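You operate a simulated robot arm through the tools that you are given. There is no shell and no other tool. Be economical: measure what you need, move in short steps, check, and stop when the job is done.

The job below is to be done with a simulated robot arm. You get a single attempt, and the scene is never put back.

TASK
Open the right packing drawer, put the strap roll on the far top of the long table away in the inside of the right packing drawer, then shut the drawer. Take the blue cup and leave it on top of the brown carton on the far top of the long table. Put the glass in the sink bowl. Take the blue knob block on the far top of the long table and put it away on the bench top beside the grid tray. Put the silver metal block on the front of the blue workbench. Any order will do. Set down upright: blue cup, glass, blue knob block.
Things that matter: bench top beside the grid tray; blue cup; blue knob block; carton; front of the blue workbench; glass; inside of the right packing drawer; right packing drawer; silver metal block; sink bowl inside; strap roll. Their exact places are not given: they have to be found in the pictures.

It is judged by the outcome, as a careful person would: the job done as asked, and still so three seconds after it is handed in. It fails if anything else is knocked over, pushed out of place, dropped, spilled or broken.

THE ROBOT
A 6-joint arm with a two-finger gripper on a trunk, on a base that drives. Base frame: it is fixed to the floor where the robot stands at the start and does not move with it; the origin is under the middle of the robot, x ahead of it, y to its left, z up; the surface under the hand at the start is at about z = 860. Lengths are in mm, angles in rad, forces in N, time in s.
It reaches about 1298 mm from its shoulder. Its first joint turns from -2.601 to 2.601 rad. Places, roughly: bench top beside the grid tray [-4300, 1400, 900]; blue cup (7x7x11 cm) [-1000, -2000, 800]; blue knob block (10x5x6 cm) [-1300, -1900, 800]; carton [-1000, -2500, 750]; front of the blue workbench (48x13 cm) [-5540, 300, 800]; glass (7x7x11 cm) [-900, -1900, 800]; inside of the right packing drawer [900, 400, 700]; right packing drawer [800, 300, 700]; silver metal block (5x5x2 cm) [-4200, -400, 900]; sink bowl inside [800, -3300, 700]; strap roll (6x3x12 cm) [-1200, -2000, 800]. Payload 1.57 kg.
The TCP is the grasp point between the finger pads, 21 mm short of the fingertips. In the tool frame z runs along the fingers and y along their closing line. The gripper opens to 70 mm. The gripper's body begins 50 mm behind the TCP.
Orientation is that of the tool frame in the base frame, as [roll, pitch, yaw] about the fixed x, y, z axes, in that order (R = Rz(yaw) Ry(pitch) Rx(roll)). With the fingers straight down and closing along the base's y, the tool's x points along the base's -x, its y along +y and its z along -z.

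THE INTERFACE
- The arm moves only by the tool arm_command. Its argument "plan" is a list of rows, each a list of 7 numbers: the shift along the tool's x, y, z in mm, then the turn, a rotation vector about the tool's x, y, z in rad, then the opening, from 0 (shut) to 1 (fully open). In form: [[dx, dy, dz, ax, ay, az, fingers], ...]. A call has 1 to 12 rows; each row shifts and turns the commanded pose from where the row before left it, along the tool's axes as they then stand. Each row takes 0.2 s and may step no farther than 50 mm and 0.15 rad from the row before; otherwise, or with a gripper value out of range, the whole call is refused. A pose out of reach is approached as far as the arm can. The call stops where the force on the tool passes 40 N (or 10 N more than at its start, if that is more) or the arm is blocked; 0.2 s more then pass. The fingers move at their own pace and stop on an object; they squeeze with about 30 N. The grip force told is the motor's: it shows also when the fingers shut on nothing. Time passes only in rows, and 0.2 s behind the last, so rows that do not move let the fingers close. It gives the time, the measured TCP pose, the force on the tool (base axes), the opening and the grip force at its end, in the units of the frame above (readings bear some noise), with the torque about the TCP (base axes, N m) and any sound that the robot's microphone picked up.
- Cameras (640 x 400 px; columns grow to the right, rows downward): "scene" is now at [33.5, 171.9, 1635.4]; the picture's right is [-0.07, -1.00, 0.00], its down [-0.76, 0.06, -0.65] and it looks along [0.64, -0.05, -0.76] (base axes); focal length 275 px, centre (320, 200). "wrist" rides on the gripper at [79, 4, -81] in the tool frame; the picture's right is [-0.05, 1.00, 0.00], its down [-0.67, -0.04, -0.74] and it looks along [-0.74, -0.04, 0.67] (tool axes); focal length 256 px, centre (320, 200).
- get_image(camera): a new picture of that camera. The clock stands still meanwhile.
- raise_lower(by): slides the trunk up (or, below 0, down) by that many mm; the arm and the scene camera ride with it, the base frame stays. It gives what a move gives, with no picture.
- base_move(legs): drives the robot by 1 to 6 legs, each [ahead, turn to the left] in mm and rad, along the robot's own axes; the way and the turn of a leg run together, so that a leg with both is an arc; at most 1500 mm and 3.142 rad a leg. The arm and the cameras ride along, it lands a little off, and it stops where it bumps. It gives what a move gives.
- aim_head(pan, tilt): turns the head with the scene camera to pan (to the left, within 2.705 rad either way) and tilt (down, from -0.506 to 1.204), counted from straight ahead of the robot. It gives what a move gives.
- locate(camera, pixels): for up to 12 pixels [column, row] of the newest picture of that camera ("zoom" is the newest enlarged one), the place [x, y, z] in the base frame of the surface seen there, good to about 2 mm. The clock stands still meanwhile.
- zoom(camera, box): a new picture of the part [left, top, right, bottom] of that camera's present view, enlarged. The clock stands still meanwhile.
- finish_job(): hands the job in; it is judged then, once.

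Work in short steps. Measure before you move; look again where a grasp or a placing could have gone wrong, and mend it. You have 124 turns and 118 pictures in all, those below and enlarged ones among them. Open the gripper and draw the arm clear of the work before you hand the job in, unless the task says otherwise.

The tools are called after "Request:" as name(argument=value, ...) on one line, values as JSON. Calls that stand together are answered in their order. arm_command: Moves the arm, as the interface text tells. Its arguments: {"type":"object","properties":{"plan":{"type":"array","items":{"type":"array","items":{"type":"number"}}}},"required":["plan"]} The other tools are called the same way: raise_lower (by) slides the trunk up or down; base_move (legs) drives the base; aim_head (pan, tilt) turns the head that bears the scene camera; get_image (camera) takes a picture; locate (camera, pixels) gives the place of the surface under pixels of a picture; zoom (camera, box) takes an enlarged picture of a part of a camera's view; finish_job () hands the job in.

At the start:

```text
time_s: 0.0
eef_pos: [904.5, 243.5, 976.0]
ee_rot: [-3.141, -0.001, 3.14]
ft_force: [0.6, 0.6, -0.2]
ft_torque: [0.01, -0.01, -0.02]
opening: 70.0
grip_force: 0.0
trunk travel left (down, up): [-658.0, 312.0]
robot x, y, heading: [0.8, 7.7, 0.001]
head pan, tilt: [-0.075, 0.867]
```

scene: 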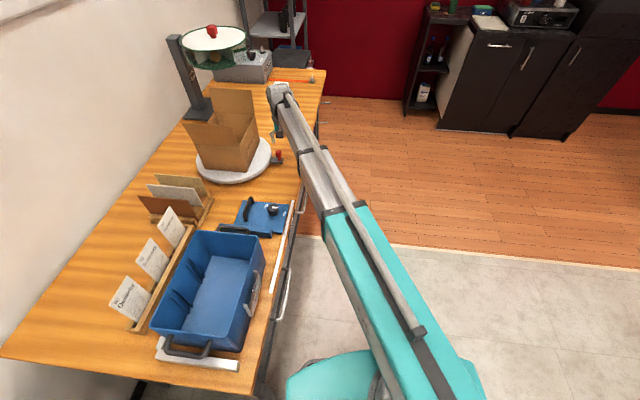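
wrist: 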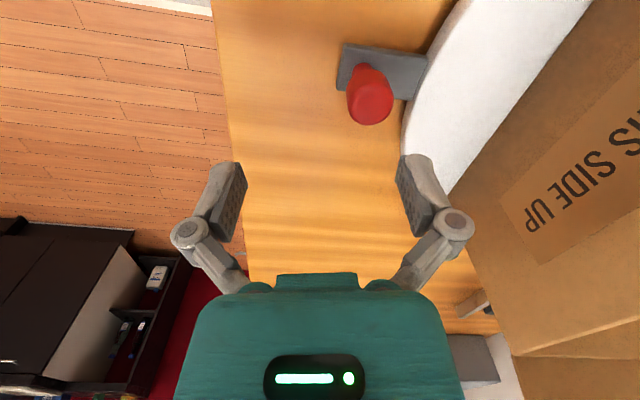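

The scene shows the packing table to the left with handles on its right side near (303,195) and (283,295). I measure these and look around.

Request:
locate(camera="scene", pixels=[[303, 195], [283, 295], [290, 220], [320, 100], [268, 250], [325, 75], [250, 380], [240, 140]])

Request:
zoom(camera="scene", box=[220, 60, 380, 360])

Request:
aim_head(pan=-2.1, tilt=0.4)

Request:
get_image(camera="scene")

```text
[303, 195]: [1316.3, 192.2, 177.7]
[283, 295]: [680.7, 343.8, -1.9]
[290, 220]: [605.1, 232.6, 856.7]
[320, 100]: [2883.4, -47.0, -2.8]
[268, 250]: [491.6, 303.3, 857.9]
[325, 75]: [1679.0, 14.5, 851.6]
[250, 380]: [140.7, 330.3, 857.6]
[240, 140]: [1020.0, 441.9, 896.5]
```

```text
1.33 times, centred on (300, 210) of scene
```

zoom: 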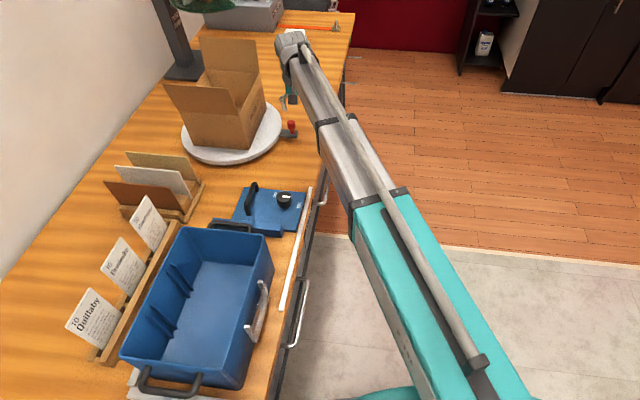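

```text
time_s: 1.9
eef_pos: [904.3, 245.3, 976.1]
ee_rot: [-3.14, 0.0, 3.14]
ft_force: [0.2, 0.6, 0.2]
ft_torque: [-0.02, 0.01, 0.07]
opening: 70.0
grip_force: 0.1
trunk travel left (down, up): [-658.0, 312.0]
robot x, y, heading: [4.5, 4.6, -0.005]
head pan, tilt: [-2.1, 0.4]
```

```text
114 pictures are left
```

scene: 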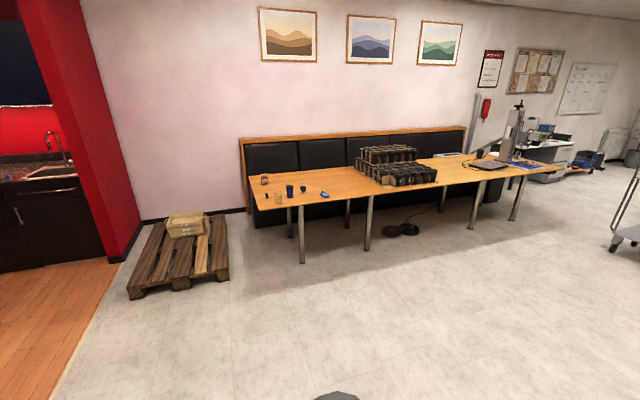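

The long table is at (260-560, 190), with small objects at its near-left end around (290,185). I enlarge there.

Request:
zoom(camera="scene", box=[230, 150, 350, 225])

Request:
locate(camera="scene", pixels=[[264, 179], [278, 198], [289, 191], [303, 189], [324, 195], [266, 199], [186, 224], [60, 165], [248, 180], [560, 163], [385, 180], [370, 220]])

Request:
zoom(camera="scene", box=[430, 90, 640, 220])

Request:
zoom(camera="scene", box=[0, 90, 160, 190])

```text
5.33 times, centred on (290, 188) of scene
```

zoom: 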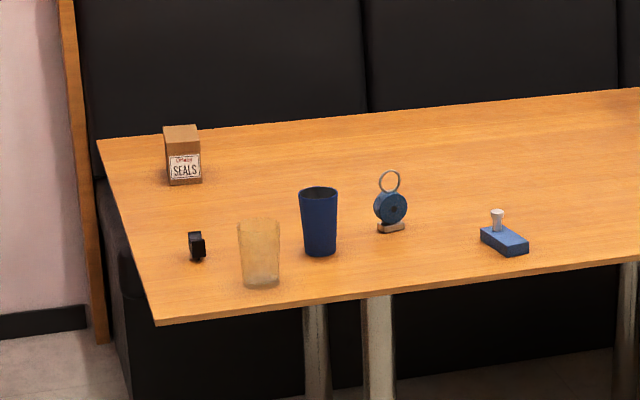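

```text
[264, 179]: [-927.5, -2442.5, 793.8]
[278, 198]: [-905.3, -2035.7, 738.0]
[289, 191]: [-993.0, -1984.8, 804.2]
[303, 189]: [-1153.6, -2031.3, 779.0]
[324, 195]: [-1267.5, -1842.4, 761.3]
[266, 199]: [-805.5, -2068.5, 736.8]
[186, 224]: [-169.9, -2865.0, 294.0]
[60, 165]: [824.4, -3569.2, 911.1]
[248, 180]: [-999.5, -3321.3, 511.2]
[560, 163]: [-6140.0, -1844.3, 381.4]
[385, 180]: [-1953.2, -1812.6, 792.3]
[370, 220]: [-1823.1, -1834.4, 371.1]
```

```text
3.05 times, centred on (535, 155) of scene
```

zoom: 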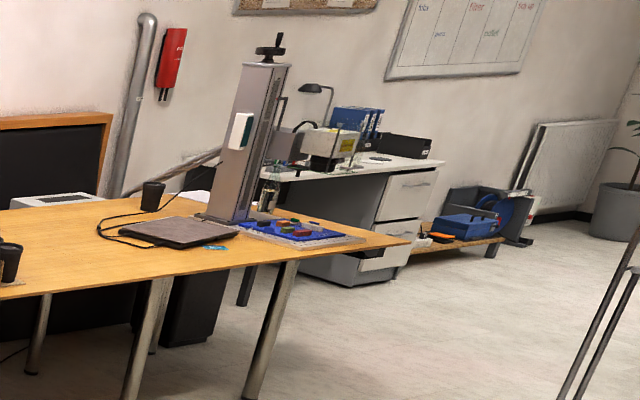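

```text
4.00 times, centred on (80, 140) of scene
```

zoom: 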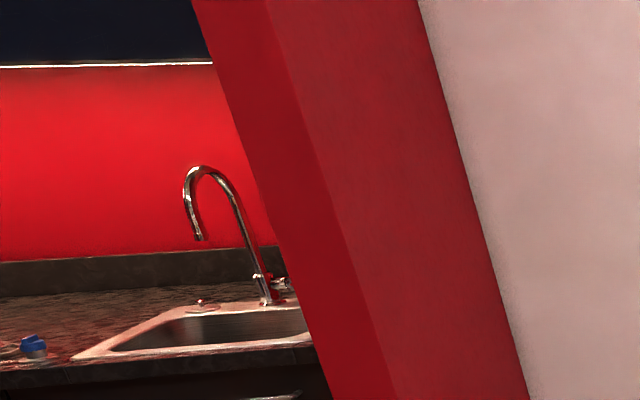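

Objects found at the table end. Now I look at the drawer area and the rest of the room.

Request:
aim_head(pan=0.3, tilt=1.0)

Request:
get_image(camera="scene")

Request:
locate(camera="scene", pixels=[[320, 200], [400, 200], [440, 200], [400, 120], [370, 300]])

Request:
aim_head(pan=2.7, tilt=0.3)

Request:
get_image(camera="scene")

```text
time_s: 4.2
eef_pos: [905.4, 244.9, 975.3]
ee_rot: [3.141, 0.001, 3.139]
ft_force: [0.4, -0.3, 1.3]
ft_torque: [0.0, 0.01, 0.02]
opening: 69.8
grip_force: 0.2
trunk travel left (down, up): [-658.0, 312.0]
robot x, y, heading: [0.7, 7.9, -0.002]
head pan, tilt: [0.3, 1.0]
```

```text
110 pictures are left
```

scene: 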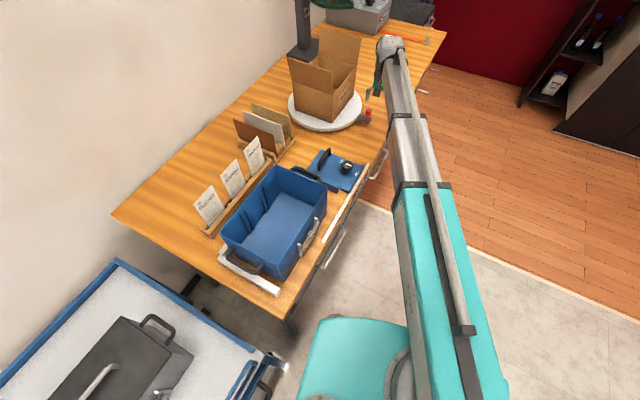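

```text
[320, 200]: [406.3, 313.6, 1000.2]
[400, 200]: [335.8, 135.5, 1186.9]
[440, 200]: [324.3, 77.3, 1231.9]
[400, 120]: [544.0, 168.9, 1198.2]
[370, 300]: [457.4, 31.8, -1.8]
```

```text
time_s: 6.3
eef_pos: [904.7, 244.2, 976.7]
ee_rot: [-3.141, 0.0, 3.14]
ft_force: [-0.3, -0.8, -0.7]
ft_torque: [0.01, -0.01, -0.02]
opening: 69.9
grip_force: 0.0
trunk travel left (down, up): [-658.0, 312.0]
robot x, y, heading: [-4.3, 7.7, 0.002]
head pan, tilt: [2.7, 0.3]
```

```text
109 pictures are left
```

scene: 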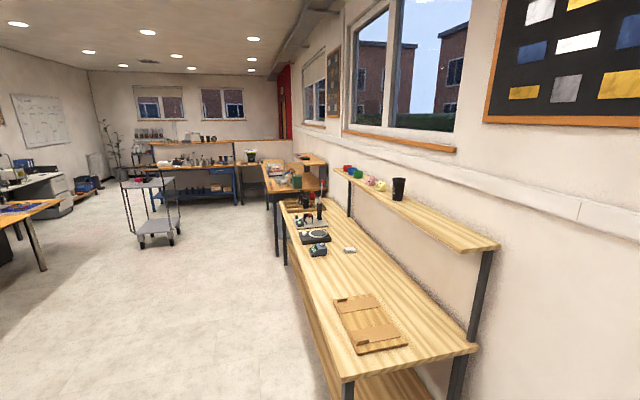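

I enlarge the far area: cart at (150,190), blue workbench at (220,180), bench on the right (290,175).

Request:
zoom(camera="scene", box=[90, 120, 250, 220])

Request:
locate(camera="scene", pixels=[[150, 181], [190, 167], [222, 190], [280, 185], [290, 165], [160, 238], [310, 235], [135, 187], [172, 186], [340, 205]])

Request:
zoom(camera="scene", box=[230, 130, 390, 230])

```text
4.00 times, centred on (170, 170) of scene
```

zoom: 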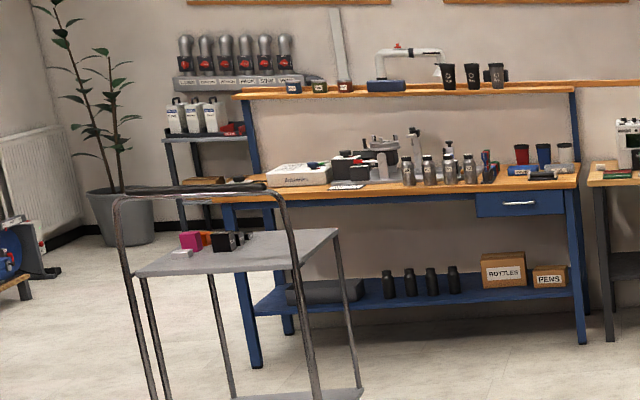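

```text
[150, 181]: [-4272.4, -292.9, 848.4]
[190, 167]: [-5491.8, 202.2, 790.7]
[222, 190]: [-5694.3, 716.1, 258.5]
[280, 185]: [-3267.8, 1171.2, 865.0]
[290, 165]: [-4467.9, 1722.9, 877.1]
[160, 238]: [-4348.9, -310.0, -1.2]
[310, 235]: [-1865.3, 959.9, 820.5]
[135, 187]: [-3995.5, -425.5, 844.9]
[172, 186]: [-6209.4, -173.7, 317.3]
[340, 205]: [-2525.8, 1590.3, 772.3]
```

```text
4.00 times, centred on (310, 180) of scene
```

zoom: 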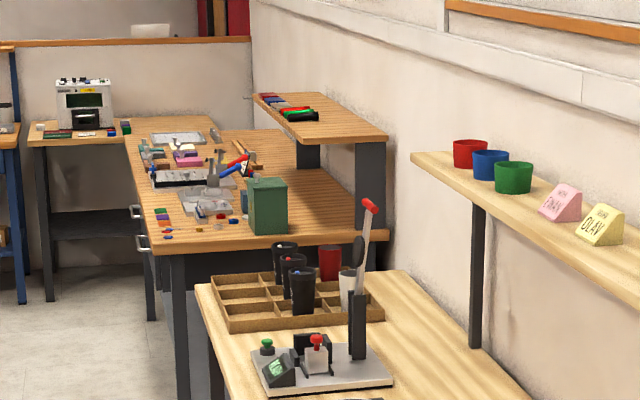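

Next the drawer in detail: head toward it.

Request:
aim_head(pan=0.2, tilt=0.75)

Request:
zoom(camera="scene", box=[280, 80, 440, 280])

```text
time_s: 8.6
eef_pos: [906.2, 244.0, 975.2]
ee_rot: [3.141, 0.0, 3.141]
ft_force: [0.1, 0.2, 0.0]
ft_torque: [-0.03, 0.0, -0.01]
opening: 69.9
grip_force: 0.0
trunk travel left (down, up): [-658.0, 312.0]
robot x, y, heading: [1.3, 5.1, -0.002]
head pan, tilt: [0.201, 0.75]
```

```text
2.00 times, centred on (360, 180) of scene
```

zoom: 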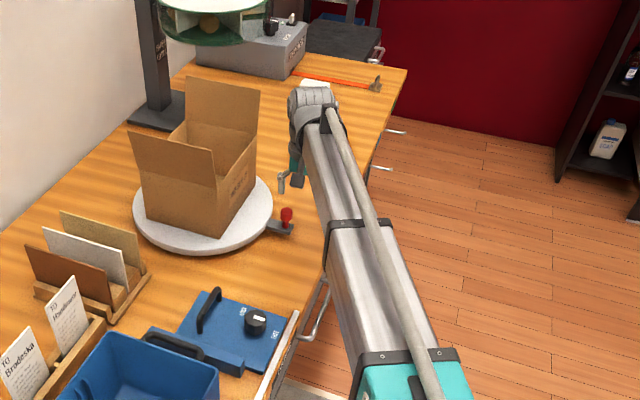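

A handle sits at zoom (315,315), hidden partly by the arm. I drive back so as to face the drawer front from y≈-900.

Request:
base_move(legs=[[0, -1.571], [900, 0], [0, 1.571], [850, 0], [0, 1.571]])

Request:
aim_head(pan=0.0, tilt=0.6)

Request:
get_image(camera="scene")

```text
time_s: 12.3
eef_pos: [767.9, -506.0, 975.8]
ee_rot: [-3.14, 0.004, 2.288]
ft_force: [1.9, 1.0, 0.3]
ft_torque: [-0.06, 0.12, 0.0]
opening: 70.2
grip_force: 0.0
trunk travel left (down, up): [-658.0, 312.0]
robot x, y, heading: [11.6, 32.0, -0.709]
head pan, tilt: [0.201, 0.75]
stopped in leg 1: the robot was blocked; the commanded pose is now the measured one
```

```text
time_s: 13.1
eef_pos: [766.3, -505.4, 975.7]
ee_rot: [-3.139, 0.003, 2.291]
ft_force: [0.2, 0.0, 0.5]
ft_torque: [-0.03, 0.0, -0.04]
opening: 69.9
grip_force: 0.0
trunk travel left (down, up): [-658.0, 312.0]
robot x, y, heading: [9.5, 36.2, -0.708]
head pan, tilt: [0.0, 0.6]
```

```text
105 pictures are left
```

scene: 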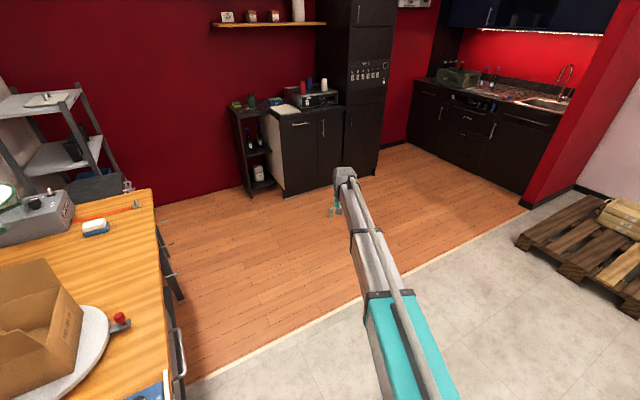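

The rear probably bumped the table. The arm is clear, so I drive ahead on this heading and then turn to face the table.

Request:
base_move(legs=[[1200, 0], [0, 2.28]])

Request:
get_image(camera="scene")

```text
time_s: 27.9
eef_pos: [906.1, 178.9, 975.7]
ee_rot: [-3.141, 0.002, -1.78]
ft_force: [1.8, 0.1, -0.7]
ft_torque: [-0.04, 0.11, 0.0]
opening: 70.1
grip_force: 0.0
trunk travel left (down, up): [-658.0, 312.0]
robot x, y, heading: [1017.6, -753.8, 1.468]
head pan, tilt: [0.0, 0.6]
stopped in leg 2: the robot was blocked; the commanded pose is now the measured one
```

```text
104 pictures are left
```

scene: 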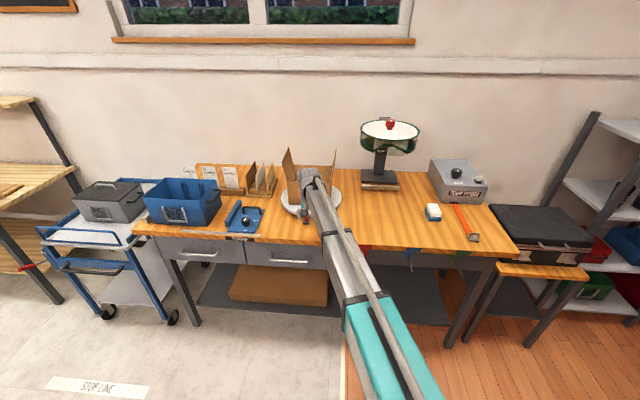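

It stopped at the end of the turn; the hand is near the carton at (305,185). I enlarge to check and measure the drawers.

Request:
zoom(camera="scene", box=[130, 140, 400, 310])

Request:
get_image(camera="wrist")

Request:
locate(camera="scene", pixels=[[198, 252], [285, 261], [248, 245], [255, 238], [190, 240], [293, 248], [310, 260], [205, 245], [335, 170], [285, 165], [320, 185], [430, 300]])

```text
2.35 times, centred on (265, 225) of scene
```

zoom: 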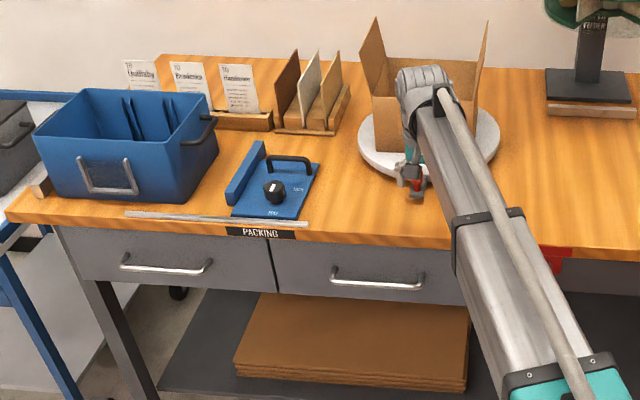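

```text
102 pictures are left
```

wrist: 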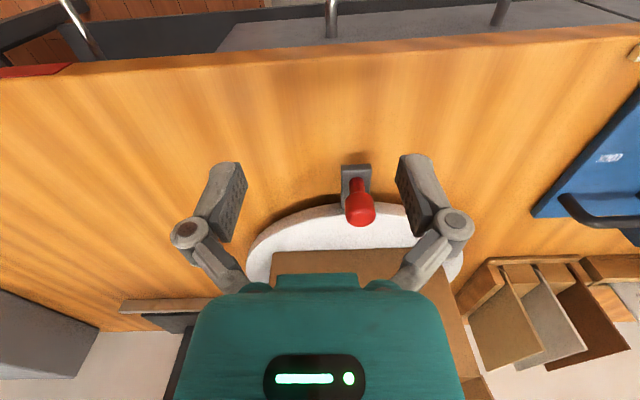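

```text
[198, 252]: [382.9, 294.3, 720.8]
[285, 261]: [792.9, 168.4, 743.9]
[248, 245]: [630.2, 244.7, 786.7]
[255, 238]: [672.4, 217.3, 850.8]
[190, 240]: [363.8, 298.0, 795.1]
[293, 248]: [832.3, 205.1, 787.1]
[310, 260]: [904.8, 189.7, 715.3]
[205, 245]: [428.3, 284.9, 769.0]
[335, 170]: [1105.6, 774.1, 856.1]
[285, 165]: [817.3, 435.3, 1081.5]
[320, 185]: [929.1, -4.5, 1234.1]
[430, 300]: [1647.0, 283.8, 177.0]
```

I check the clearance between hand and carton from the wrist picture.

Request:
locate(camera="wrist", pixels=[[320, 262], [276, 262], [400, 258], [360, 210], [320, 275], [455, 340], [330, 20], [270, 380]])

Request:
arm_command(plan=[[0, 0, -40, 0, 0, 0, 1], [0, 0, -40, 0, 0, 0, 1], [0, 0, -40, 0, 0, 0, 1], [40, 0, -40, 0, 0, 0, 1], [45, 0, 0, 0, 0, 0, 1], [45, 0, 0, 0, 0, 0, 1], [45, 0, 0, 0, 0, 0, 1], [45, 0, 0, 0, 0, 0, 1], [45, 0, 0, 0, 0, 0, 1], [45, 0, 0, 0, 0, 0, 1], [45, 0, 0, 0, 0, 0, 1]])

Request:
get_image(camera="scene")

```text
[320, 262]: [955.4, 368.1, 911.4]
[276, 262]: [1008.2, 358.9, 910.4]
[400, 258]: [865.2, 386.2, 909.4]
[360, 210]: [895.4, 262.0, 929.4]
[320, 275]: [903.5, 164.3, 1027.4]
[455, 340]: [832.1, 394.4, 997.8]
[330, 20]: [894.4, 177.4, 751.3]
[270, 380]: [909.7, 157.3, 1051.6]
```

```text
refused: row 4 steps farther than a row can; nothing moved
```

```text
101 pictures are left
```

scene: 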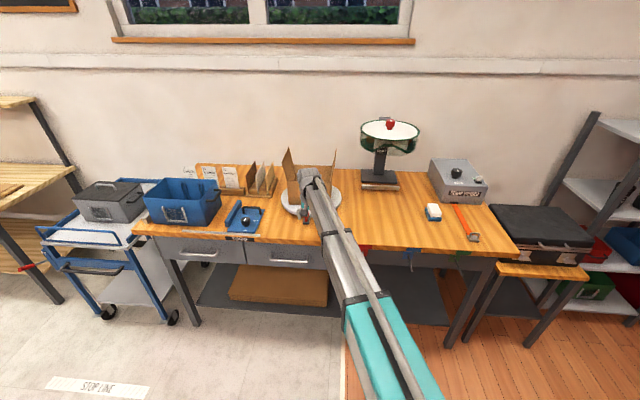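

The carton face is aligned with the table and about 180 mm from the hand, so nothing was touched. I retract the hand toward the robot.

Request:
arm_command(plan=[[0, 0, -40, 0, 0, 0, 1], [45, 0, 0, 0, 0, 0, 1], [45, 0, 0, 0, 0, 0, 1], [45, 0, 0, 0, 0, 0, 1], [45, 0, 0, 0, 0, 0, 1], [45, 0, 0, 0, 0, 0, 1], [45, 0, 0, 0, 0, 0, 1], [45, 0, 0, 0, 0, 0, 1], [45, 0, 0, 0, 0, 0, 1]])

Request:
aim_head(pan=0.15, tilt=0.8)

Request:
zoom(camera="scene", box=[160, 80, 400, 230])

```text
time_s: 29.9
eef_pos: [828.8, -175.7, 976.0]
ee_rot: [-3.14, 0.004, -1.779]
ft_force: [0.0, 0.2, -0.1]
ft_torque: [-0.01, 0.01, 0.0]
opening: 70.1
grip_force: 0.0
out of reach, approached as far as the arm can: row 1
trunk travel left (down, up): [-658.0, 312.0]
robot x, y, heading: [1020.3, -758.0, 1.464]
head pan, tilt: [0.0, 0.6]
```

```text
time_s: 30.6
eef_pos: [828.5, -175.1, 976.6]
ee_rot: [-3.14, 0.003, -1.779]
ft_force: [-0.1, 0.2, -0.1]
ft_torque: [-0.01, 0.0, -0.01]
opening: 70.0
grip_force: 0.1
trunk travel left (down, up): [-658.0, 312.0]
robot x, y, heading: [1018.2, -749.7, 1.464]
head pan, tilt: [0.15, 0.799]
```

```text
2.67 times, centred on (280, 155) of scene
```

zoom: 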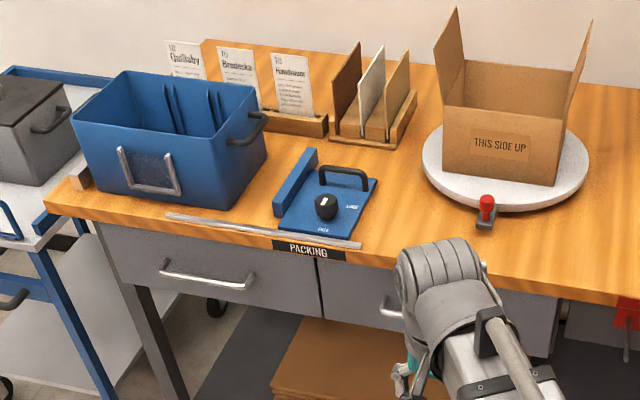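

The wrist camera looks forward-down toward the drawer; use it for the handle.

Request:
get_image(camera="wrist")

Request:
locate(camera="zoom", pixels=[[385, 305], [320, 300], [380, 276], [208, 281], [550, 330], [550, 355]])

```text
99 pictures are left
```

wrist: 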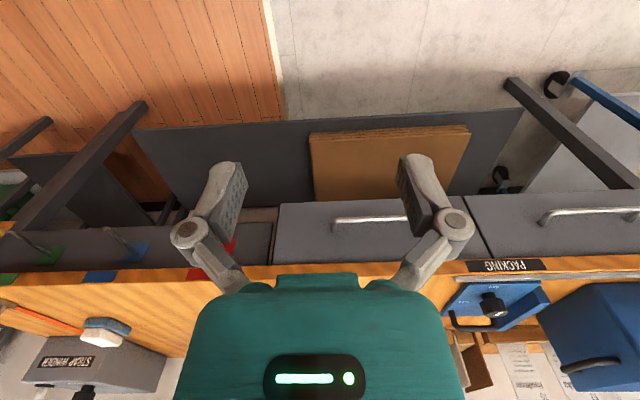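

```text
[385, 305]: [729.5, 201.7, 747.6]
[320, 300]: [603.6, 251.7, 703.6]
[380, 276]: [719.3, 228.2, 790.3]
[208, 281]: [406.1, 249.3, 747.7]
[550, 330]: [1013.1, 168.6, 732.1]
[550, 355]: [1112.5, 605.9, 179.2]
```

The right drawer front spans (275-485, 200-260) with its handle at (335-405,220). I measure it.

Request:
locate(camera="wrist", pixels=[[345, 220], [370, 219], [395, 217], [276, 235], [480, 235], [300, 220], [300, 255], [340, 240], [276, 205], [335, 225], [370, 218], [460, 205]])

Request:
zoom(camera="wrist", box=[260, 190, 500, 290])

```text
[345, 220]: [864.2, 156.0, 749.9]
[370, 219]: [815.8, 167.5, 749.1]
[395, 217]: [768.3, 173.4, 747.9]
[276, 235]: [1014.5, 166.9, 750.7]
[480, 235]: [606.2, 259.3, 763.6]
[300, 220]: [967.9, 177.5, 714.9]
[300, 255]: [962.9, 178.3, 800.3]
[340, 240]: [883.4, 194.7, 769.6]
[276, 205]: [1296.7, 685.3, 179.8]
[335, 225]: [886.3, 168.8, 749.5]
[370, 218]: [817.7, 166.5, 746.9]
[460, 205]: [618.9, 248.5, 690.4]
```

```text
2.67 times, centred on (380, 240) of wrist
```

zoom: 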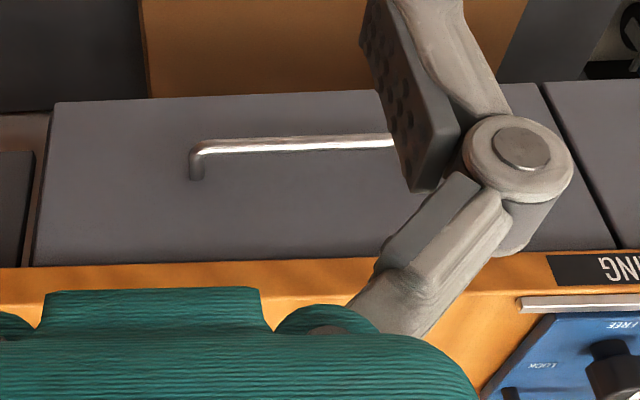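

Handle bar: centre ≈(808,167,748), front line slope −0.2, pull direction ≈(−0.199,−0.980). I lower the trunk and turn the hand to point at the drawer with fingers closing vertically.

Request:
raise_lower(by=-150)

Request:
arm_command(plan=[[0, 0, 0, 0, 0, 0.1428, 1], [0, 0, 0, 0, 0, 0.1428, 1], [0, 0, 0, 0, 0, 0.1428, 1], [0, 0, 0, 0, 0, 0.1428, 1], [0, 0, 0, 0, 0, 0.1428, 1], [0, 0, 0, 0, 0, 0.1428, 1], [0, 0, 0, 0, 0, 0.1428, 1], [0, 0, 0, 0, 0, 0.1428, 1], [0, 0, 0, 0, 0, 0.1428, 1], [0, 0, 0, 0, 0, 0.1428, 1], [0, 0, 0, 0, 0, 0.151, 1]])

Request:
arm_command(plan=[[0, 0, 0, -0.1428, 0, 0, 1], [0, 0, 0, -0.1428, 0, 0, 1], [0, 0, 0, -0.1428, 0, 0, 1], [0, 0, 0, -0.1428, 0, 0, 1], [0, 0, 0, -0.1428, 0, 0, 1], [0, 0, 0, -0.1428, 0, 0, 1], [0, 0, 0, -0.1428, 0, 0, 1], [0, 0, 0, -0.1428, 0, 0, 1], [0, 0, 0, -0.1428, 0, 0, 1], [0, 0, 0, -0.1428, 0, 0, 1], [0, 0, 0, -0.1428, 0, 0, 1]])

```text
time_s: 32.4
eef_pos: [828.4, -173.6, 826.0]
ee_rot: [-3.139, 0.003, -1.778]
ft_force: [0.0, -0.1, -0.2]
ft_torque: [0.02, 0.01, -0.01]
opening: 70.0
grip_force: 0.1
trunk travel left (down, up): [-508.0, 462.0]
robot x, y, heading: [1017.6, -749.0, 1.461]
head pan, tilt: [0.15, 0.799]
```

```text
refused: row 11 steps farther than a row can; nothing moved
```

```text
time_s: 34.8
eef_pos: [829.2, -175.3, 1012.3]
ee_rot: [1.571, 0.004, -1.778]
ft_force: [0.3, -0.5, 0.5]
ft_torque: [-0.04, 0.0, 0.02]
opening: 69.7
grip_force: 0.1
out of reach, approached as far as the arm can: row 2, 3, 4, 5, 6, 7, 8, 9, 10, 11
trunk travel left (down, up): [-508.0, 462.0]
robot x, y, heading: [1015.2, -754.9, 1.46]
head pan, tilt: [0.15, 0.799]
```

Only the tilt was applied; the hand now points along −x with tool y up. Turning −1.5625 rad about tool y brings it to face the drawer.

Request:
arm_command(plan=[[0, 0, 0, 0, -0.142, 0, 1], [0, 0, 0, 0, -0.142, 0, 1], [0, 0, 0, 0, -0.142, 0, 1], [0, 0, 0, 0, -0.142, 0, 1], [0, 0, 0, 0, -0.142, 0, 1], [0, 0, 0, 0, -0.142, 0, 1], [0, 0, 0, 0, -0.142, 0, 1], [0, 0, 0, 0, -0.142, 0, 1], [0, 0, 0, 0, -0.142, 0, 1], [0, 0, 0, 0, -0.142, 0, 1], [0, 0, 0, 0, -0.142, 0, 1]])

Request:
get_image(camera="scene")

```text
time_s: 37.2
eef_pos: [816.5, -64.3, 1012.8]
ee_rot: [1.566, 0.001, 2.94]
ft_force: [-0.1, 0.6, 0.6]
ft_torque: [-0.03, -0.01, -0.02]
opening: 69.8
grip_force: 0.1
out of reach, approached as far as the arm can: row 1, 2, 3, 4, 5, 6, 7
trunk travel left (down, up): [-508.0, 462.0]
robot x, y, heading: [1017.0, -752.7, 1.465]
head pan, tilt: [0.15, 0.799]
```

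```text
97 pictures are left
```

scene: 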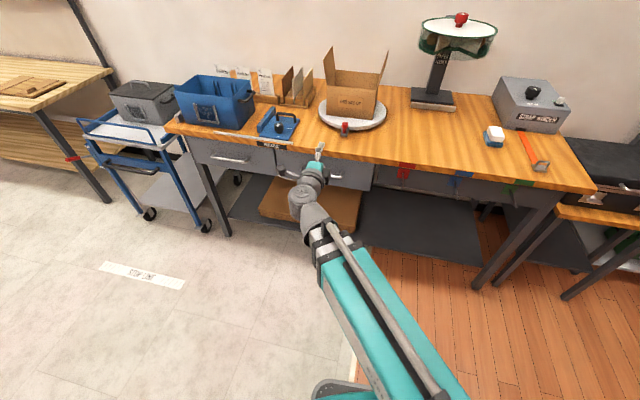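

Orientation is right (roll 1.57, yaw 2.94). I lower the trunk by 264 mm to handle height and shift 56 mm along the tool x to line up.

Request:
raise_lower(by=-264)

Request:
arm_command(plan=[[28, 0, 0, 0, 0, 0, 0.7], [28, 0, 0, 0, 0, 0, 0.7], [0, 0, 40, 0, 0, 0, 0.7], [0, 0, 40, 0, 0, 0, 0.7]])

Request:
get_image(camera="wrist")

```text
time_s: 39.9
eef_pos: [816.5, -64.1, 749.2]
ee_rot: [1.567, 0.004, 2.943]
ft_force: [0.4, 0.8, -0.7]
ft_torque: [0.0, -0.02, 0.05]
opening: 69.9
grip_force: 0.1
trunk travel left (down, up): [-244.0, 726.0]
robot x, y, heading: [1017.5, -755.5, 1.461]
head pan, tilt: [0.15, 0.799]
```

```text
time_s: 40.9
eef_pos: [777.9, 24.5, 748.9]
ee_rot: [1.569, 0.001, 2.941]
ft_force: [-0.5, -0.6, -0.5]
ft_torque: [0.02, 0.0, -0.03]
opening: 48.9
grip_force: 0.2
trunk travel left (down, up): [-244.0, 726.0]
robot x, y, heading: [1016.9, -754.3, 1.465]
head pan, tilt: [0.15, 0.799]
```

```text
96 pictures are left
```

wrist: 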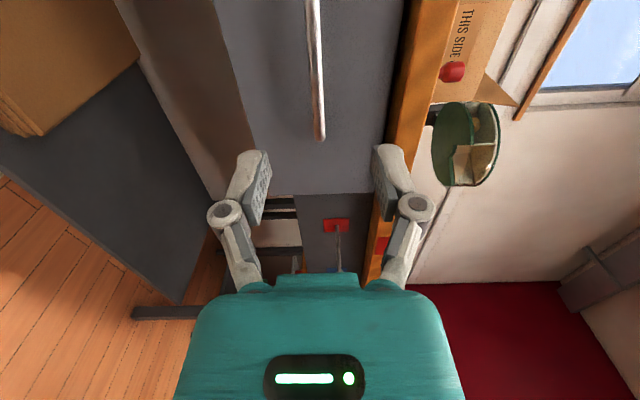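

The bar runs midway between the fingers at (315,80). I advance 140 mm and close.

Request:
arm_command(plan=[[0, 0, 45, 0, 0, 0, 0.7], [0, 0, 45, 0, 0, 0, 0.7], [0, 0, 30, 0, 0, 0, 0.7], [0, 0, 20, 0, 0, 0, 0.7], [0, 0, 0, 0, 0, 0, 0], [0, 0, 0, 0, 0, 0, 0], [0, 0, 0, 0, 0, 0, 0], [0, 0, 0, 0, 0, 0, 0]])

```text
time_s: 42.5
eef_pos: [805.8, 163.4, 744.6]
ee_rot: [1.575, -0.005, 2.942]
ft_force: [-0.8, -1.8, -32.5]
ft_torque: [-0.29, -0.04, -0.08]
opening: 11.4
grip_force: 32.2
trunk travel left (down, up): [-244.0, 726.0]
robot x, y, heading: [1019.6, -755.0, 1.463]
head pan, tilt: [0.15, 0.799]
stopped in row 7: the force on the tool passed its limit at 42 N (the readings are from after the stop); the commanded pose is now the measured one
```

Gripped on the bar (opening 11.4). I pull straight out in small rows.

Request:
arm_command(plan=[[0, -3, 0, 0, 0, 0, 0], [0, 0, -25, 0, 0, 0, 0], [0, 0, -30, 0, 0, 0, 0], [0, 0, -30, 0, 0, 0, 0], [0, 0, -30, 0, 0, 0, 0], [0, 0, -30, 0, 0, 0, 0], [0, 0, -30, 0, 0, 0, 0], [0, 0, -30, 0, 0, 0, 0], [0, 0, -30, 0, 0, 0, 0], [0, 0, -30, 0, 0, 0, 0]])

Request:
get_image(camera="scene")

```text
time_s: 43.4
eef_pos: [792.2, 96.8, 745.7]
ee_rot: [1.578, -0.007, 2.939]
ft_force: [3.2, -2.9, -36.9]
ft_torque: [-0.39, -0.12, 0.76]
opening: 11.2
grip_force: 32.1
out of reach, approached as far as the arm can: row 1
trunk travel left (down, up): [-244.0, 726.0]
robot x, y, heading: [1014.0, -754.2, 1.466]
head pan, tilt: [0.15, 0.799]
stopped in row 4: the force on the tool passed its limit at 43 N (the readings are from after the stop); the commanded pose is now the measured one
```

```text
95 pictures are left
```

scene: 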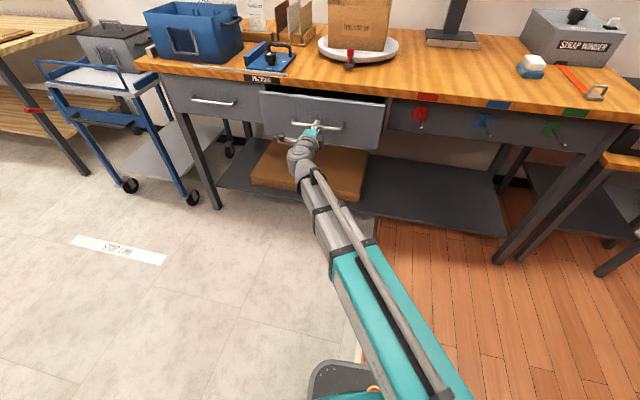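

The drawer is opening (front moved ~67 mm). A vertical load of −37 N from a height mismatch stops it; I lower the trunk 4 mm to relieve it.

Request:
raise_lower(by=-5)

Request:
arm_command(plan=[[0, 0, -20, 0, 0, 0, 0], [0, 0, -25, 0, 0, 0, 0], [0, 0, -25, 0, 0, 0, 0], [0, 0, -25, 0, 0, 0, 0], [0, 0, -25, 0, 0, 0, 0], [0, 0, -25, 0, 0, 0, 0], [0, 0, -25, 0, 0, 0, 0], [0, 0, -25, 0, 0, 0, 0]])

```text
time_s: 44.0
eef_pos: [791.8, 94.9, 744.1]
ee_rot: [1.569, -0.001, 2.938]
ft_force: [-5.3, 2.9, 9.7]
ft_torque: [0.05, -0.11, -0.87]
opening: 11.2
grip_force: 32.1
trunk travel left (down, up): [-239.0, 731.0]
robot x, y, heading: [1011.8, -754.0, 1.463]
head pan, tilt: [0.15, 0.799]
```

```text
time_s: 45.8
eef_pos: [752.9, -97.7, 745.0]
ee_rot: [1.569, -0.006, 2.937]
ft_force: [1.3, -1.3, 24.8]
ft_torque: [0.16, -0.18, -0.42]
opening: 11.3
grip_force: 32.3
trunk travel left (down, up): [-239.0, 731.0]
robot x, y, heading: [1016.6, -754.3, 1.466]
head pan, tilt: [0.15, 0.799]
```

Pulled ~265 mm. I release, back off and look.

Request:
arm_command(plan=[[0, 0, 0, 0, 0, 0, 0.8], [0, 0, 0, 0, 0, 0, 0.8], [0, 0, 0, 0, 0, 0, 0.8], [0, 0, -40, 0, 0, 0, 0.8], [0, 0, -45, 0, 0, 0, 0.8], [0, 0, -45, 0, 0, 0, 0.8]])

Request:
get_image(camera="scene")

```text
time_s: 47.1
eef_pos: [696.9, -197.2, 743.9]
ee_rot: [1.572, -0.005, 2.935]
ft_force: [0.6, 0.0, 0.7]
ft_torque: [-0.01, -0.02, 0.02]
opening: 56.1
grip_force: 0.0
out of reach, approached as far as the arm can: row 5, 6
trunk travel left (down, up): [-239.0, 731.0]
robot x, y, heading: [1016.5, -756.0, 1.466]
head pan, tilt: [0.15, 0.799]
```

```text
94 pictures are left
```

scene: 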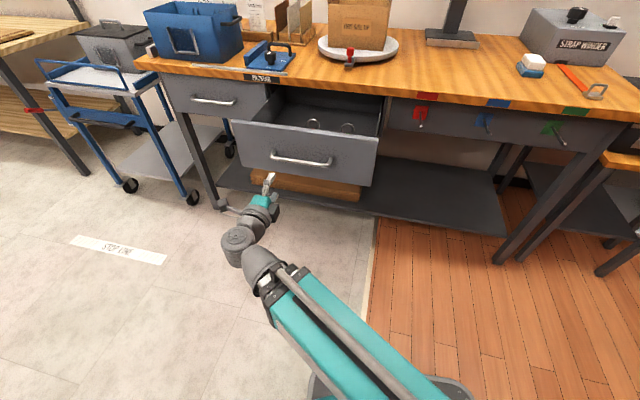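

Request:
zoom(camera="scene", box=[220, 70, 400, 190])

Request:
locate(camera="scene", pixels=[[300, 122], [270, 118], [340, 137], [313, 120], [347, 125], [330, 105], [250, 122], [375, 140]])

```text
3.33 times, centred on (310, 130) of scene
```

zoom: 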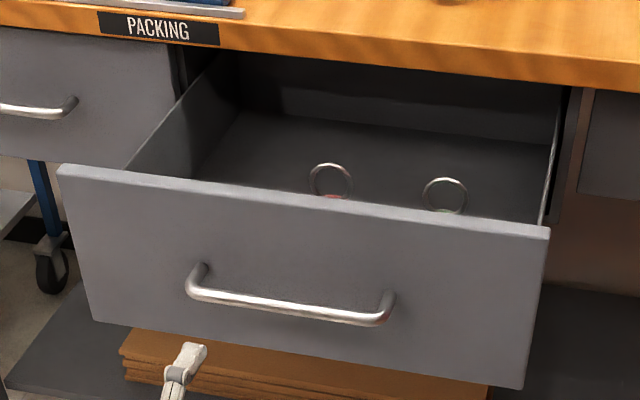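

```text
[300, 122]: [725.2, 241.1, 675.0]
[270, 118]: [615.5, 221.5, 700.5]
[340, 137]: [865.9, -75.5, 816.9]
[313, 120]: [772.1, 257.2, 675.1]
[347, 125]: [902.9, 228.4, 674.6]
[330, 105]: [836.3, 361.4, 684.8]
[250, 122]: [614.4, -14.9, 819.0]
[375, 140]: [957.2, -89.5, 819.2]
```

Drawer is open: floor z≈675, rim z≈818, two other rolls in it near x≈790–880, with free space at its left. Now I raise the trunk and fold the hand down before driving to the long table.

Request:
raise_lower(by=400)

Request:
arm_command(plan=[[0, 0, 0, 0.1428, 0, 0, 1], [0, 0, 0, 0.1428, 0, 0, 1], [0, 0, 0, 0.1428, 0, 0, 1], [0, 0, 0, 0.1428, 0, 0, 1], [0, 0, 0, 0.1428, 0, 0, 1], [0, 0, 0, 0.1428, 0, 0, 1], [0, 0, 0, 0.1428, 0, 0, 1], [0, 0, 0, 0.1428, 0, 0, 1], [0, 0, 0, 0.1428, 0, 0, 1], [0, 0, 0, 0.1428, 0, 0, 1], [0, 0, 0, 0.1428, 0, 0, 1]])

```text
time_s: 51.0
eef_pos: [696.8, -197.6, 1142.4]
ee_rot: [1.571, -0.006, 2.937]
ft_force: [0.1, 0.2, 0.6]
ft_torque: [0.0, -0.01, -0.04]
opening: 56.1
grip_force: 0.0
trunk travel left (down, up): [-639.0, 331.0]
robot x, y, heading: [1015.3, -755.0, 1.46]
head pan, tilt: [0.15, 0.799]
```

```text
time_s: 53.4
eef_pos: [684.2, -207.1, 966.1]
ee_rot: [2.897, 0.144, 2.899]
ft_force: [0.3, -1.0, -0.6]
ft_torque: [0.01, 0.01, -0.02]
opening: 70.1
grip_force: 0.0
out of reach, approached as far as the arm can: row 1, 2, 3, 4, 5, 6, 7, 8, 9, 10, 11
trunk travel left (down, up): [-639.0, 331.0]
robot x, y, heading: [1015.0, -755.6, 1.464]
head pan, tilt: [0.15, 0.799]
```

Not fully down; near a limit at this height. I lower the hand a bit and finish the turn.

Request:
arm_command(plan=[[0, 0, 40, 0, 0, 0, 1], [0, 0, 40, 0, 0, 0, 1], [0, 0, 0, 0, 0, 0.12, 1], [0, 0, 0, 0, 0, 0.12, 1], [0, 0, 0, 0, 0, 0.12, 1], [0, 0, 0, 0, 0, 0.12, 1]])

```text
time_s: 54.8
eef_pos: [695.2, -195.2, 964.4]
ee_rot: [2.857, 0.016, 2.434]
ft_force: [-0.3, 0.4, 1.0]
ft_torque: [0.0, 0.0, 0.02]
opening: 69.6
grip_force: 0.1
out of reach, approached as far as the arm can: row 1, 2
trunk travel left (down, up): [-639.0, 331.0]
robot x, y, heading: [1017.9, -748.8, 1.464]
head pan, tilt: [0.15, 0.799]
```

Request:
arm_command(plan=[[0, 0, 45, 0, 0, 0, 1], [0, 0, 45, 0, 0, 0, 1], [0, 0, 0, 0.1, 0, 0, 1], [0, 0, 0, 0.1, 0, 0, 1], [0, 0, 0, 0.084, 0, 0, 1]])

```text
time_s: 56.0
eef_pos: [707.8, -180.8, 965.1]
ee_rot: [2.866, 0.056, 2.426]
ft_force: [-0.5, -0.3, -0.1]
ft_torque: [0.0, 0.0, 0.0]
opening: 70.1
grip_force: 0.0
out of reach, approached as far as the arm can: row 1, 2, 3, 4, 5
trunk travel left (down, up): [-639.0, 331.0]
robot x, y, heading: [1014.4, -753.7, 1.468]
head pan, tilt: [0.15, 0.799]
```

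I turn back toward the original wrist yaw while lowering a little.

Request:
arm_command(plan=[[0, 0, 20, 0, 0, -0.148, 1], [0, 0, 20, 0, 0, -0.148, 1], [0, 0, 20, 0, 0, -0.148, 1], [0, 0, 0, 0, 0, -0.148, 1], [0, 0, 0, 0, 0, -0.148, 1], [0, 0, 0, 0, 0, -0.148, 1], [0, 0, 0, 0, 0, -0.148, 1], [0, 0, 0, 0, 0, -0.148, 1], [0, 0, 0, 0, 0, -0.148, 1], [0, 0, 0, 0, 0, -0.148, 1], [0, 0, 0, 0, 0, -0.148, 1], [0, 0, 0, 0, 0, -0.148, 1]])

```text
time_s: 58.6
eef_pos: [722.7, -172.2, 965.1]
ee_rot: [-3.026, 0.26, -2.054]
ft_force: [-0.4, 0.6, 0.3]
ft_torque: [0.06, 0.0, -0.02]
opening: 70.2
grip_force: 0.1
out of reach, approached as far as the arm can: row 1, 2, 3
trunk travel left (down, up): [-639.0, 331.0]
robot x, y, heading: [1014.9, -755.7, 1.465]
head pan, tilt: [0.15, 0.799]
```

The pose now follows freely; I straighten the remaining tilt (ay +0.26, ax −0.115).

Request:
arm_command(plan=[[0, 0, 0, -0.058, 0.13, 0, 1], [0, 0, 0, -0.057, 0.13, 0, 1]])

```text
time_s: 59.2
eef_pos: [721.0, -171.9, 964.8]
ee_rot: [-3.025, 0.258, -2.058]
ft_force: [0.0, 0.4, -0.1]
ft_torque: [0.01, 0.01, -0.03]
opening: 70.1
grip_force: 0.1
out of reach, approached as far as the arm can: row 1, 2
trunk travel left (down, up): [-639.0, 331.0]
robot x, y, heading: [1017.6, -753.6, 1.466]
head pan, tilt: [0.15, 0.799]
```

Request:
arm_command(plan=[[0, 0, 40, 0, 0, 0, 1], [0, 0, 40, 0, 0, 0, 1], [0, 0, 0, -0.058, 0.13, 0, 1], [0, 0, 0, -0.057, 0.13, 0, 1]])

```text
time_s: 60.2
eef_pos: [734.6, -162.1, 965.6]
ee_rot: [-3.027, 0.259, -2.057]
ft_force: [-0.6, -0.4, -0.7]
ft_torque: [0.02, 0.01, 0.02]
opening: 69.9
grip_force: 0.0
out of reach, approached as far as the arm can: row 1, 2, 3, 4
trunk travel left (down, up): [-639.0, 331.0]
robot x, y, heading: [1022.2, -755.0, 1.458]
head pan, tilt: [0.15, 0.799]
```

The readings fit an arm whose wrist height is set only by the trunk (wrist ≈186 mm above a downward TCP), so turns must go about the wrist: dx=186·ay, dy=−186·ax. I straighten that way.

Request:
arm_command(plan=[[24, 10.7, 0, -0.0575, 0.13, 0, 1], [24, 10.7, 0, -0.0575, 0.13, 0, 1]])

```text
time_s: 60.8
eef_pos: [694.8, -190.8, 964.2]
ee_rot: [-3.02, 0.254, -2.057]
ft_force: [0.9, 0.7, -0.2]
ft_torque: [-0.02, -0.02, 0.0]
opening: 69.8
grip_force: 0.0
out of reach, approached as far as the arm can: row 1, 2
trunk travel left (down, up): [-639.0, 331.0]
robot x, y, heading: [1017.7, -752.6, 1.466]
head pan, tilt: [0.15, 0.799]
```

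Still tilted the same way; I look at the arm's configuration.

Request:
get_image(camera="scene")

```text
92 pictures are left
```

scene: 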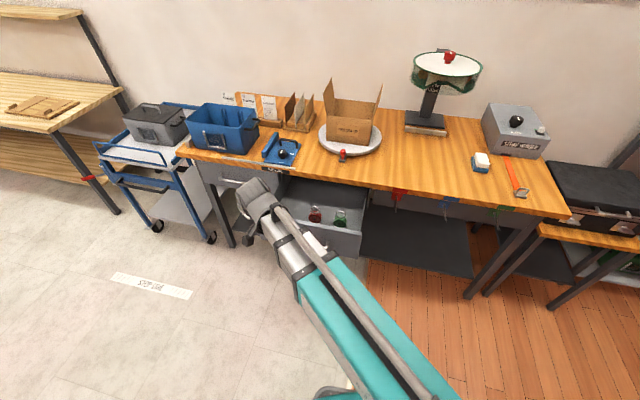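

The arm is telescoping with a wrist that is on the wrong branch. I precess the hand about the vertical, counterclockwise at constant tilt, back toward the branch it came from.

Request:
arm_command(plan=[[-3.2, 6.8, 0, -0.0364, -0.017, -0.1393, 1], [-3.2, 6.8, 0, -0.0364, -0.017, -0.1393, 1], [-3.2, 6.8, 0, -0.0364, -0.017, -0.1393, 1], [-3.2, 6.8, 0, -0.0364, -0.017, -0.1393, 1], [-3.2, 6.8, 0, -0.0364, -0.017, -0.1393, 1], [-3.2, 6.8, 0, -0.0364, -0.017, -0.1393, 1], [-3.2, 6.8, 0, -0.0364, -0.017, -0.1393, 1], [-3.2, 6.8, 0, -0.0364, -0.017, -0.1393, 1], [-3.2, 6.8, 0, -0.0364, -0.017, -0.1393, 1], [-3.2, 6.8, 0, -0.0364, -0.017, -0.1393, 1], [-3.2, 6.8, 0, -0.0364, -0.017, -0.1393, 1], [-3.2, 6.8, 0, -0.0364, -0.017, -0.1393, 1]])

```text
time_s: 63.4
eef_pos: [631.8, -179.5, 970.5]
ee_rot: [-2.885, 0.267, -0.915]
ft_force: [0.2, 0.0, 0.0]
ft_torque: [-0.02, -0.01, -0.02]
opening: 69.9
grip_force: 0.0
out of reach, approached as far as the arm can: row 4, 5, 6, 7, 8, 9, 10, 11, 12
trunk travel left (down, up): [-639.0, 331.0]
robot x, y, heading: [1019.2, -756.9, 1.466]
head pan, tilt: [0.15, 0.799]
```

Partly moved. I test straightening from here about the wrist.

Request:
arm_command(plan=[[16.6, 15.5, 0, -0.083, 0.0895, 0, 1], [16.6, 15.5, 0, -0.083, 0.0895, 0, 1], [16.6, 15.5, 0, -0.083, 0.0895, 0, 1]])

```text
time_s: 64.2
eef_pos: [640.2, -232.7, 965.9]
ee_rot: [-2.86, 0.03, -0.933]
ft_force: [-0.6, 0.2, 0.1]
ft_torque: [0.0, -0.01, 0.0]
opening: 70.2
grip_force: 0.1
out of reach, approached as far as the arm can: row 1, 2, 3
trunk travel left (down, up): [-639.0, 331.0]
robot x, y, heading: [1017.1, -755.0, 1.461]
head pan, tilt: [0.15, 0.799]
```

The tilt stays fixed perpendicular to the arm: the forearm roll is at its limit on the flipped branch. I reverse the original path: raise the hand to horizontal, then swing it left past the arm axis, then down.

Request:
arm_command(plan=[[-2.9, -26.5, 0, 0.1424, -0.0153, 0, 1], [-2.9, -26.5, 0, 0.1424, -0.0153, 0, 1], [-2.9, -26.5, 0, 0.1424, -0.0153, 0, 1], [-2.9, -26.5, 0, 0.1424, -0.0153, 0, 1], [-2.9, -26.5, 0, 0.1424, -0.0153, 0, 1], [-2.9, -26.5, 0, 0.1424, -0.0153, 0, 1], [-2.9, -26.5, 0, 0.1424, -0.0153, 0, 1], [-2.9, -26.5, 0, 0.1424, -0.0153, 0, 1], [-2.9, -26.5, 0, 0.1424, -0.0153, 0, 1]])

Request:
arm_command(plan=[[-27, 2.9, 0, -0.0156, -0.1451, 0, 1], [-27, 2.9, 0, -0.0156, -0.1451, 0, 1], [-27, 2.9, 0, -0.0156, -0.1451, 0, 1], [-27, 2.9, 0, -0.0156, -0.1451, 0, 1], [-27, 2.9, 0, -0.0156, -0.1451, 0, 1], [-27, 2.9, 0, -0.0156, -0.1451, 0, 1], [-27, 2.9, 0, -0.0156, -0.1451, 0, 1], [-27, 2.9, 0, -0.0156, -0.1451, 0, 1], [-27, 2.9, 0, -0.0156, -0.1451, 0, 1], [-27, 2.9, 0, -0.0156, -0.1451, 0, 1], [-27, 2.9, 0, -0.0156, -0.1451, 0, 1], [-27, 2.9, 0, -0.0156, -0.1451, 0, 1]])

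```text
time_s: 66.2
eef_pos: [740.2, -140.6, 1144.7]
ee_rot: [-1.569, 0.131, -0.827]
ft_force: [-0.2, -0.6, -0.4]
ft_torque: [0.0, 0.02, 0.05]
opening: 69.8
grip_force: 0.1
out of reach, approached as far as the arm can: row 2, 5, 6, 7
trunk travel left (down, up): [-639.0, 331.0]
robot x, y, heading: [1017.9, -755.0, 1.466]
head pan, tilt: [0.15, 0.799]
```

```text
time_s: 68.8
eef_pos: [454.0, -131.8, 1142.5]
ee_rot: [-1.576, 0.109, 0.925]
ft_force: [-0.6, -0.8, -0.2]
ft_torque: [0.02, -0.01, -0.03]
opening: 69.8
grip_force: 0.0
out of reach, approached as far as the arm can: row 3, 11
trunk travel left (down, up): [-639.0, 331.0]
robot x, y, heading: [1017.0, -755.9, 1.465]
head pan, tilt: [0.15, 0.799]
```

It follows well now (azimuth 2.5, just past the arm). I continue left and then tip the hand down.

Request:
arm_command(plan=[[-27, 2.9, 0, -0.0156, -0.1451, 0, 1], [-27, 2.9, 0, -0.0156, -0.1451, 0, 1], [-27, 2.9, 0, -0.0156, -0.1451, 0, 1], [-27, 2.9, 0, -0.0156, -0.1451, 0, 1], [-27, 2.9, 0, -0.0156, -0.1451, 0, 1], [-27, 2.9, 0, -0.0156, -0.1451, 0, 1]])

Request:
arm_command(plan=[[2.8, 26.4, 0, -0.142, 0.0153, 0, 1], [2.8, 26.4, 0, -0.142, 0.0153, 0, 1], [2.8, 26.4, 0, -0.142, 0.0153, 0, 1], [2.8, 26.4, 0, -0.142, 0.0153, 0, 1], [2.8, 26.4, 0, -0.142, 0.0153, 0, 1], [2.8, 26.4, 0, -0.142, 0.0153, 0, 1], [2.8, 26.4, 0, -0.142, 0.0153, 0, 1], [2.8, 26.4, 0, -0.142, 0.0153, 0, 1], [2.8, 26.4, 0, -0.142, 0.0153, 0, 1], [2.8, 26.4, 0, -0.142, 0.0153, 0, 1], [2.8, 26.4, 0, -0.142, 0.0153, 0, 1]])

```text
time_s: 70.2
eef_pos: [410.6, -284.2, 1142.1]
ee_rot: [-1.582, 0.126, 1.8]
ft_force: [0.5, -0.1, -0.1]
ft_torque: [0.0, -0.02, -0.02]
opening: 70.1
grip_force: 0.0
out of reach, approached as far as the arm can: row 5
trunk travel left (down, up): [-639.0, 331.0]
robot x, y, heading: [1018.0, -755.0, 1.461]
head pan, tilt: [0.15, 0.799]
```

```text
time_s: 72.6
eef_pos: [579.2, -243.4, 957.8]
ee_rot: [3.141, -0.003, 1.689]
ft_force: [0.4, -0.1, 0.7]
ft_torque: [-0.03, 0.01, -0.04]
opening: 69.9
grip_force: 0.1
out of reach, approached as far as the arm can: row 1, 5, 8, 10
trunk travel left (down, up): [-639.0, 331.0]
robot x, y, heading: [1021.0, -755.1, 1.464]
head pan, tilt: [0.15, 0.799]
```

The hand is vertical again. I now drive west and turn to face the long table's end from about (−1000, −755).

Request:
base_move(legs=[[0, 1.678], [1500, 0], [520, 0], [0, 1.571]])

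Request:
aim_head(pan=0.0, tilt=0.6)

Request:
get_image(camera="scene")

```text
time_s: 96.8
eef_pos: [-514.0, -1239.6, 957.5]
ee_rot: [-3.141, -0.004, -1.321]
ft_force: [0.8, 0.1, -0.4]
ft_torque: [-0.02, -0.02, 0.01]
opening: 70.1
grip_force: 0.2
trunk travel left (down, up): [-639.0, 331.0]
robot x, y, heading: [-1022.4, -791.1, -1.559]
head pan, tilt: [0.15, 0.799]
```

```text
time_s: 97.6
eef_pos: [-513.9, -1239.6, 956.1]
ee_rot: [3.14, -0.004, -1.323]
ft_force: [0.2, 0.5, -0.4]
ft_torque: [0.01, 0.02, -0.01]
opening: 70.1
grip_force: 0.0
trunk travel left (down, up): [-639.0, 331.0]
robot x, y, heading: [-1023.2, -791.3, -1.548]
head pan, tilt: [0.0, 0.6]
```

```text
91 pictures are left
```

scene: 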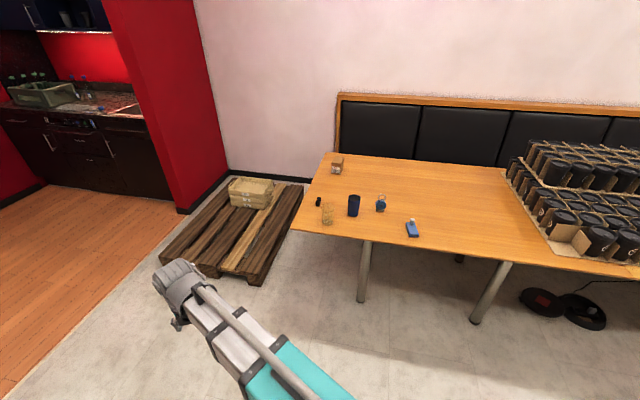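

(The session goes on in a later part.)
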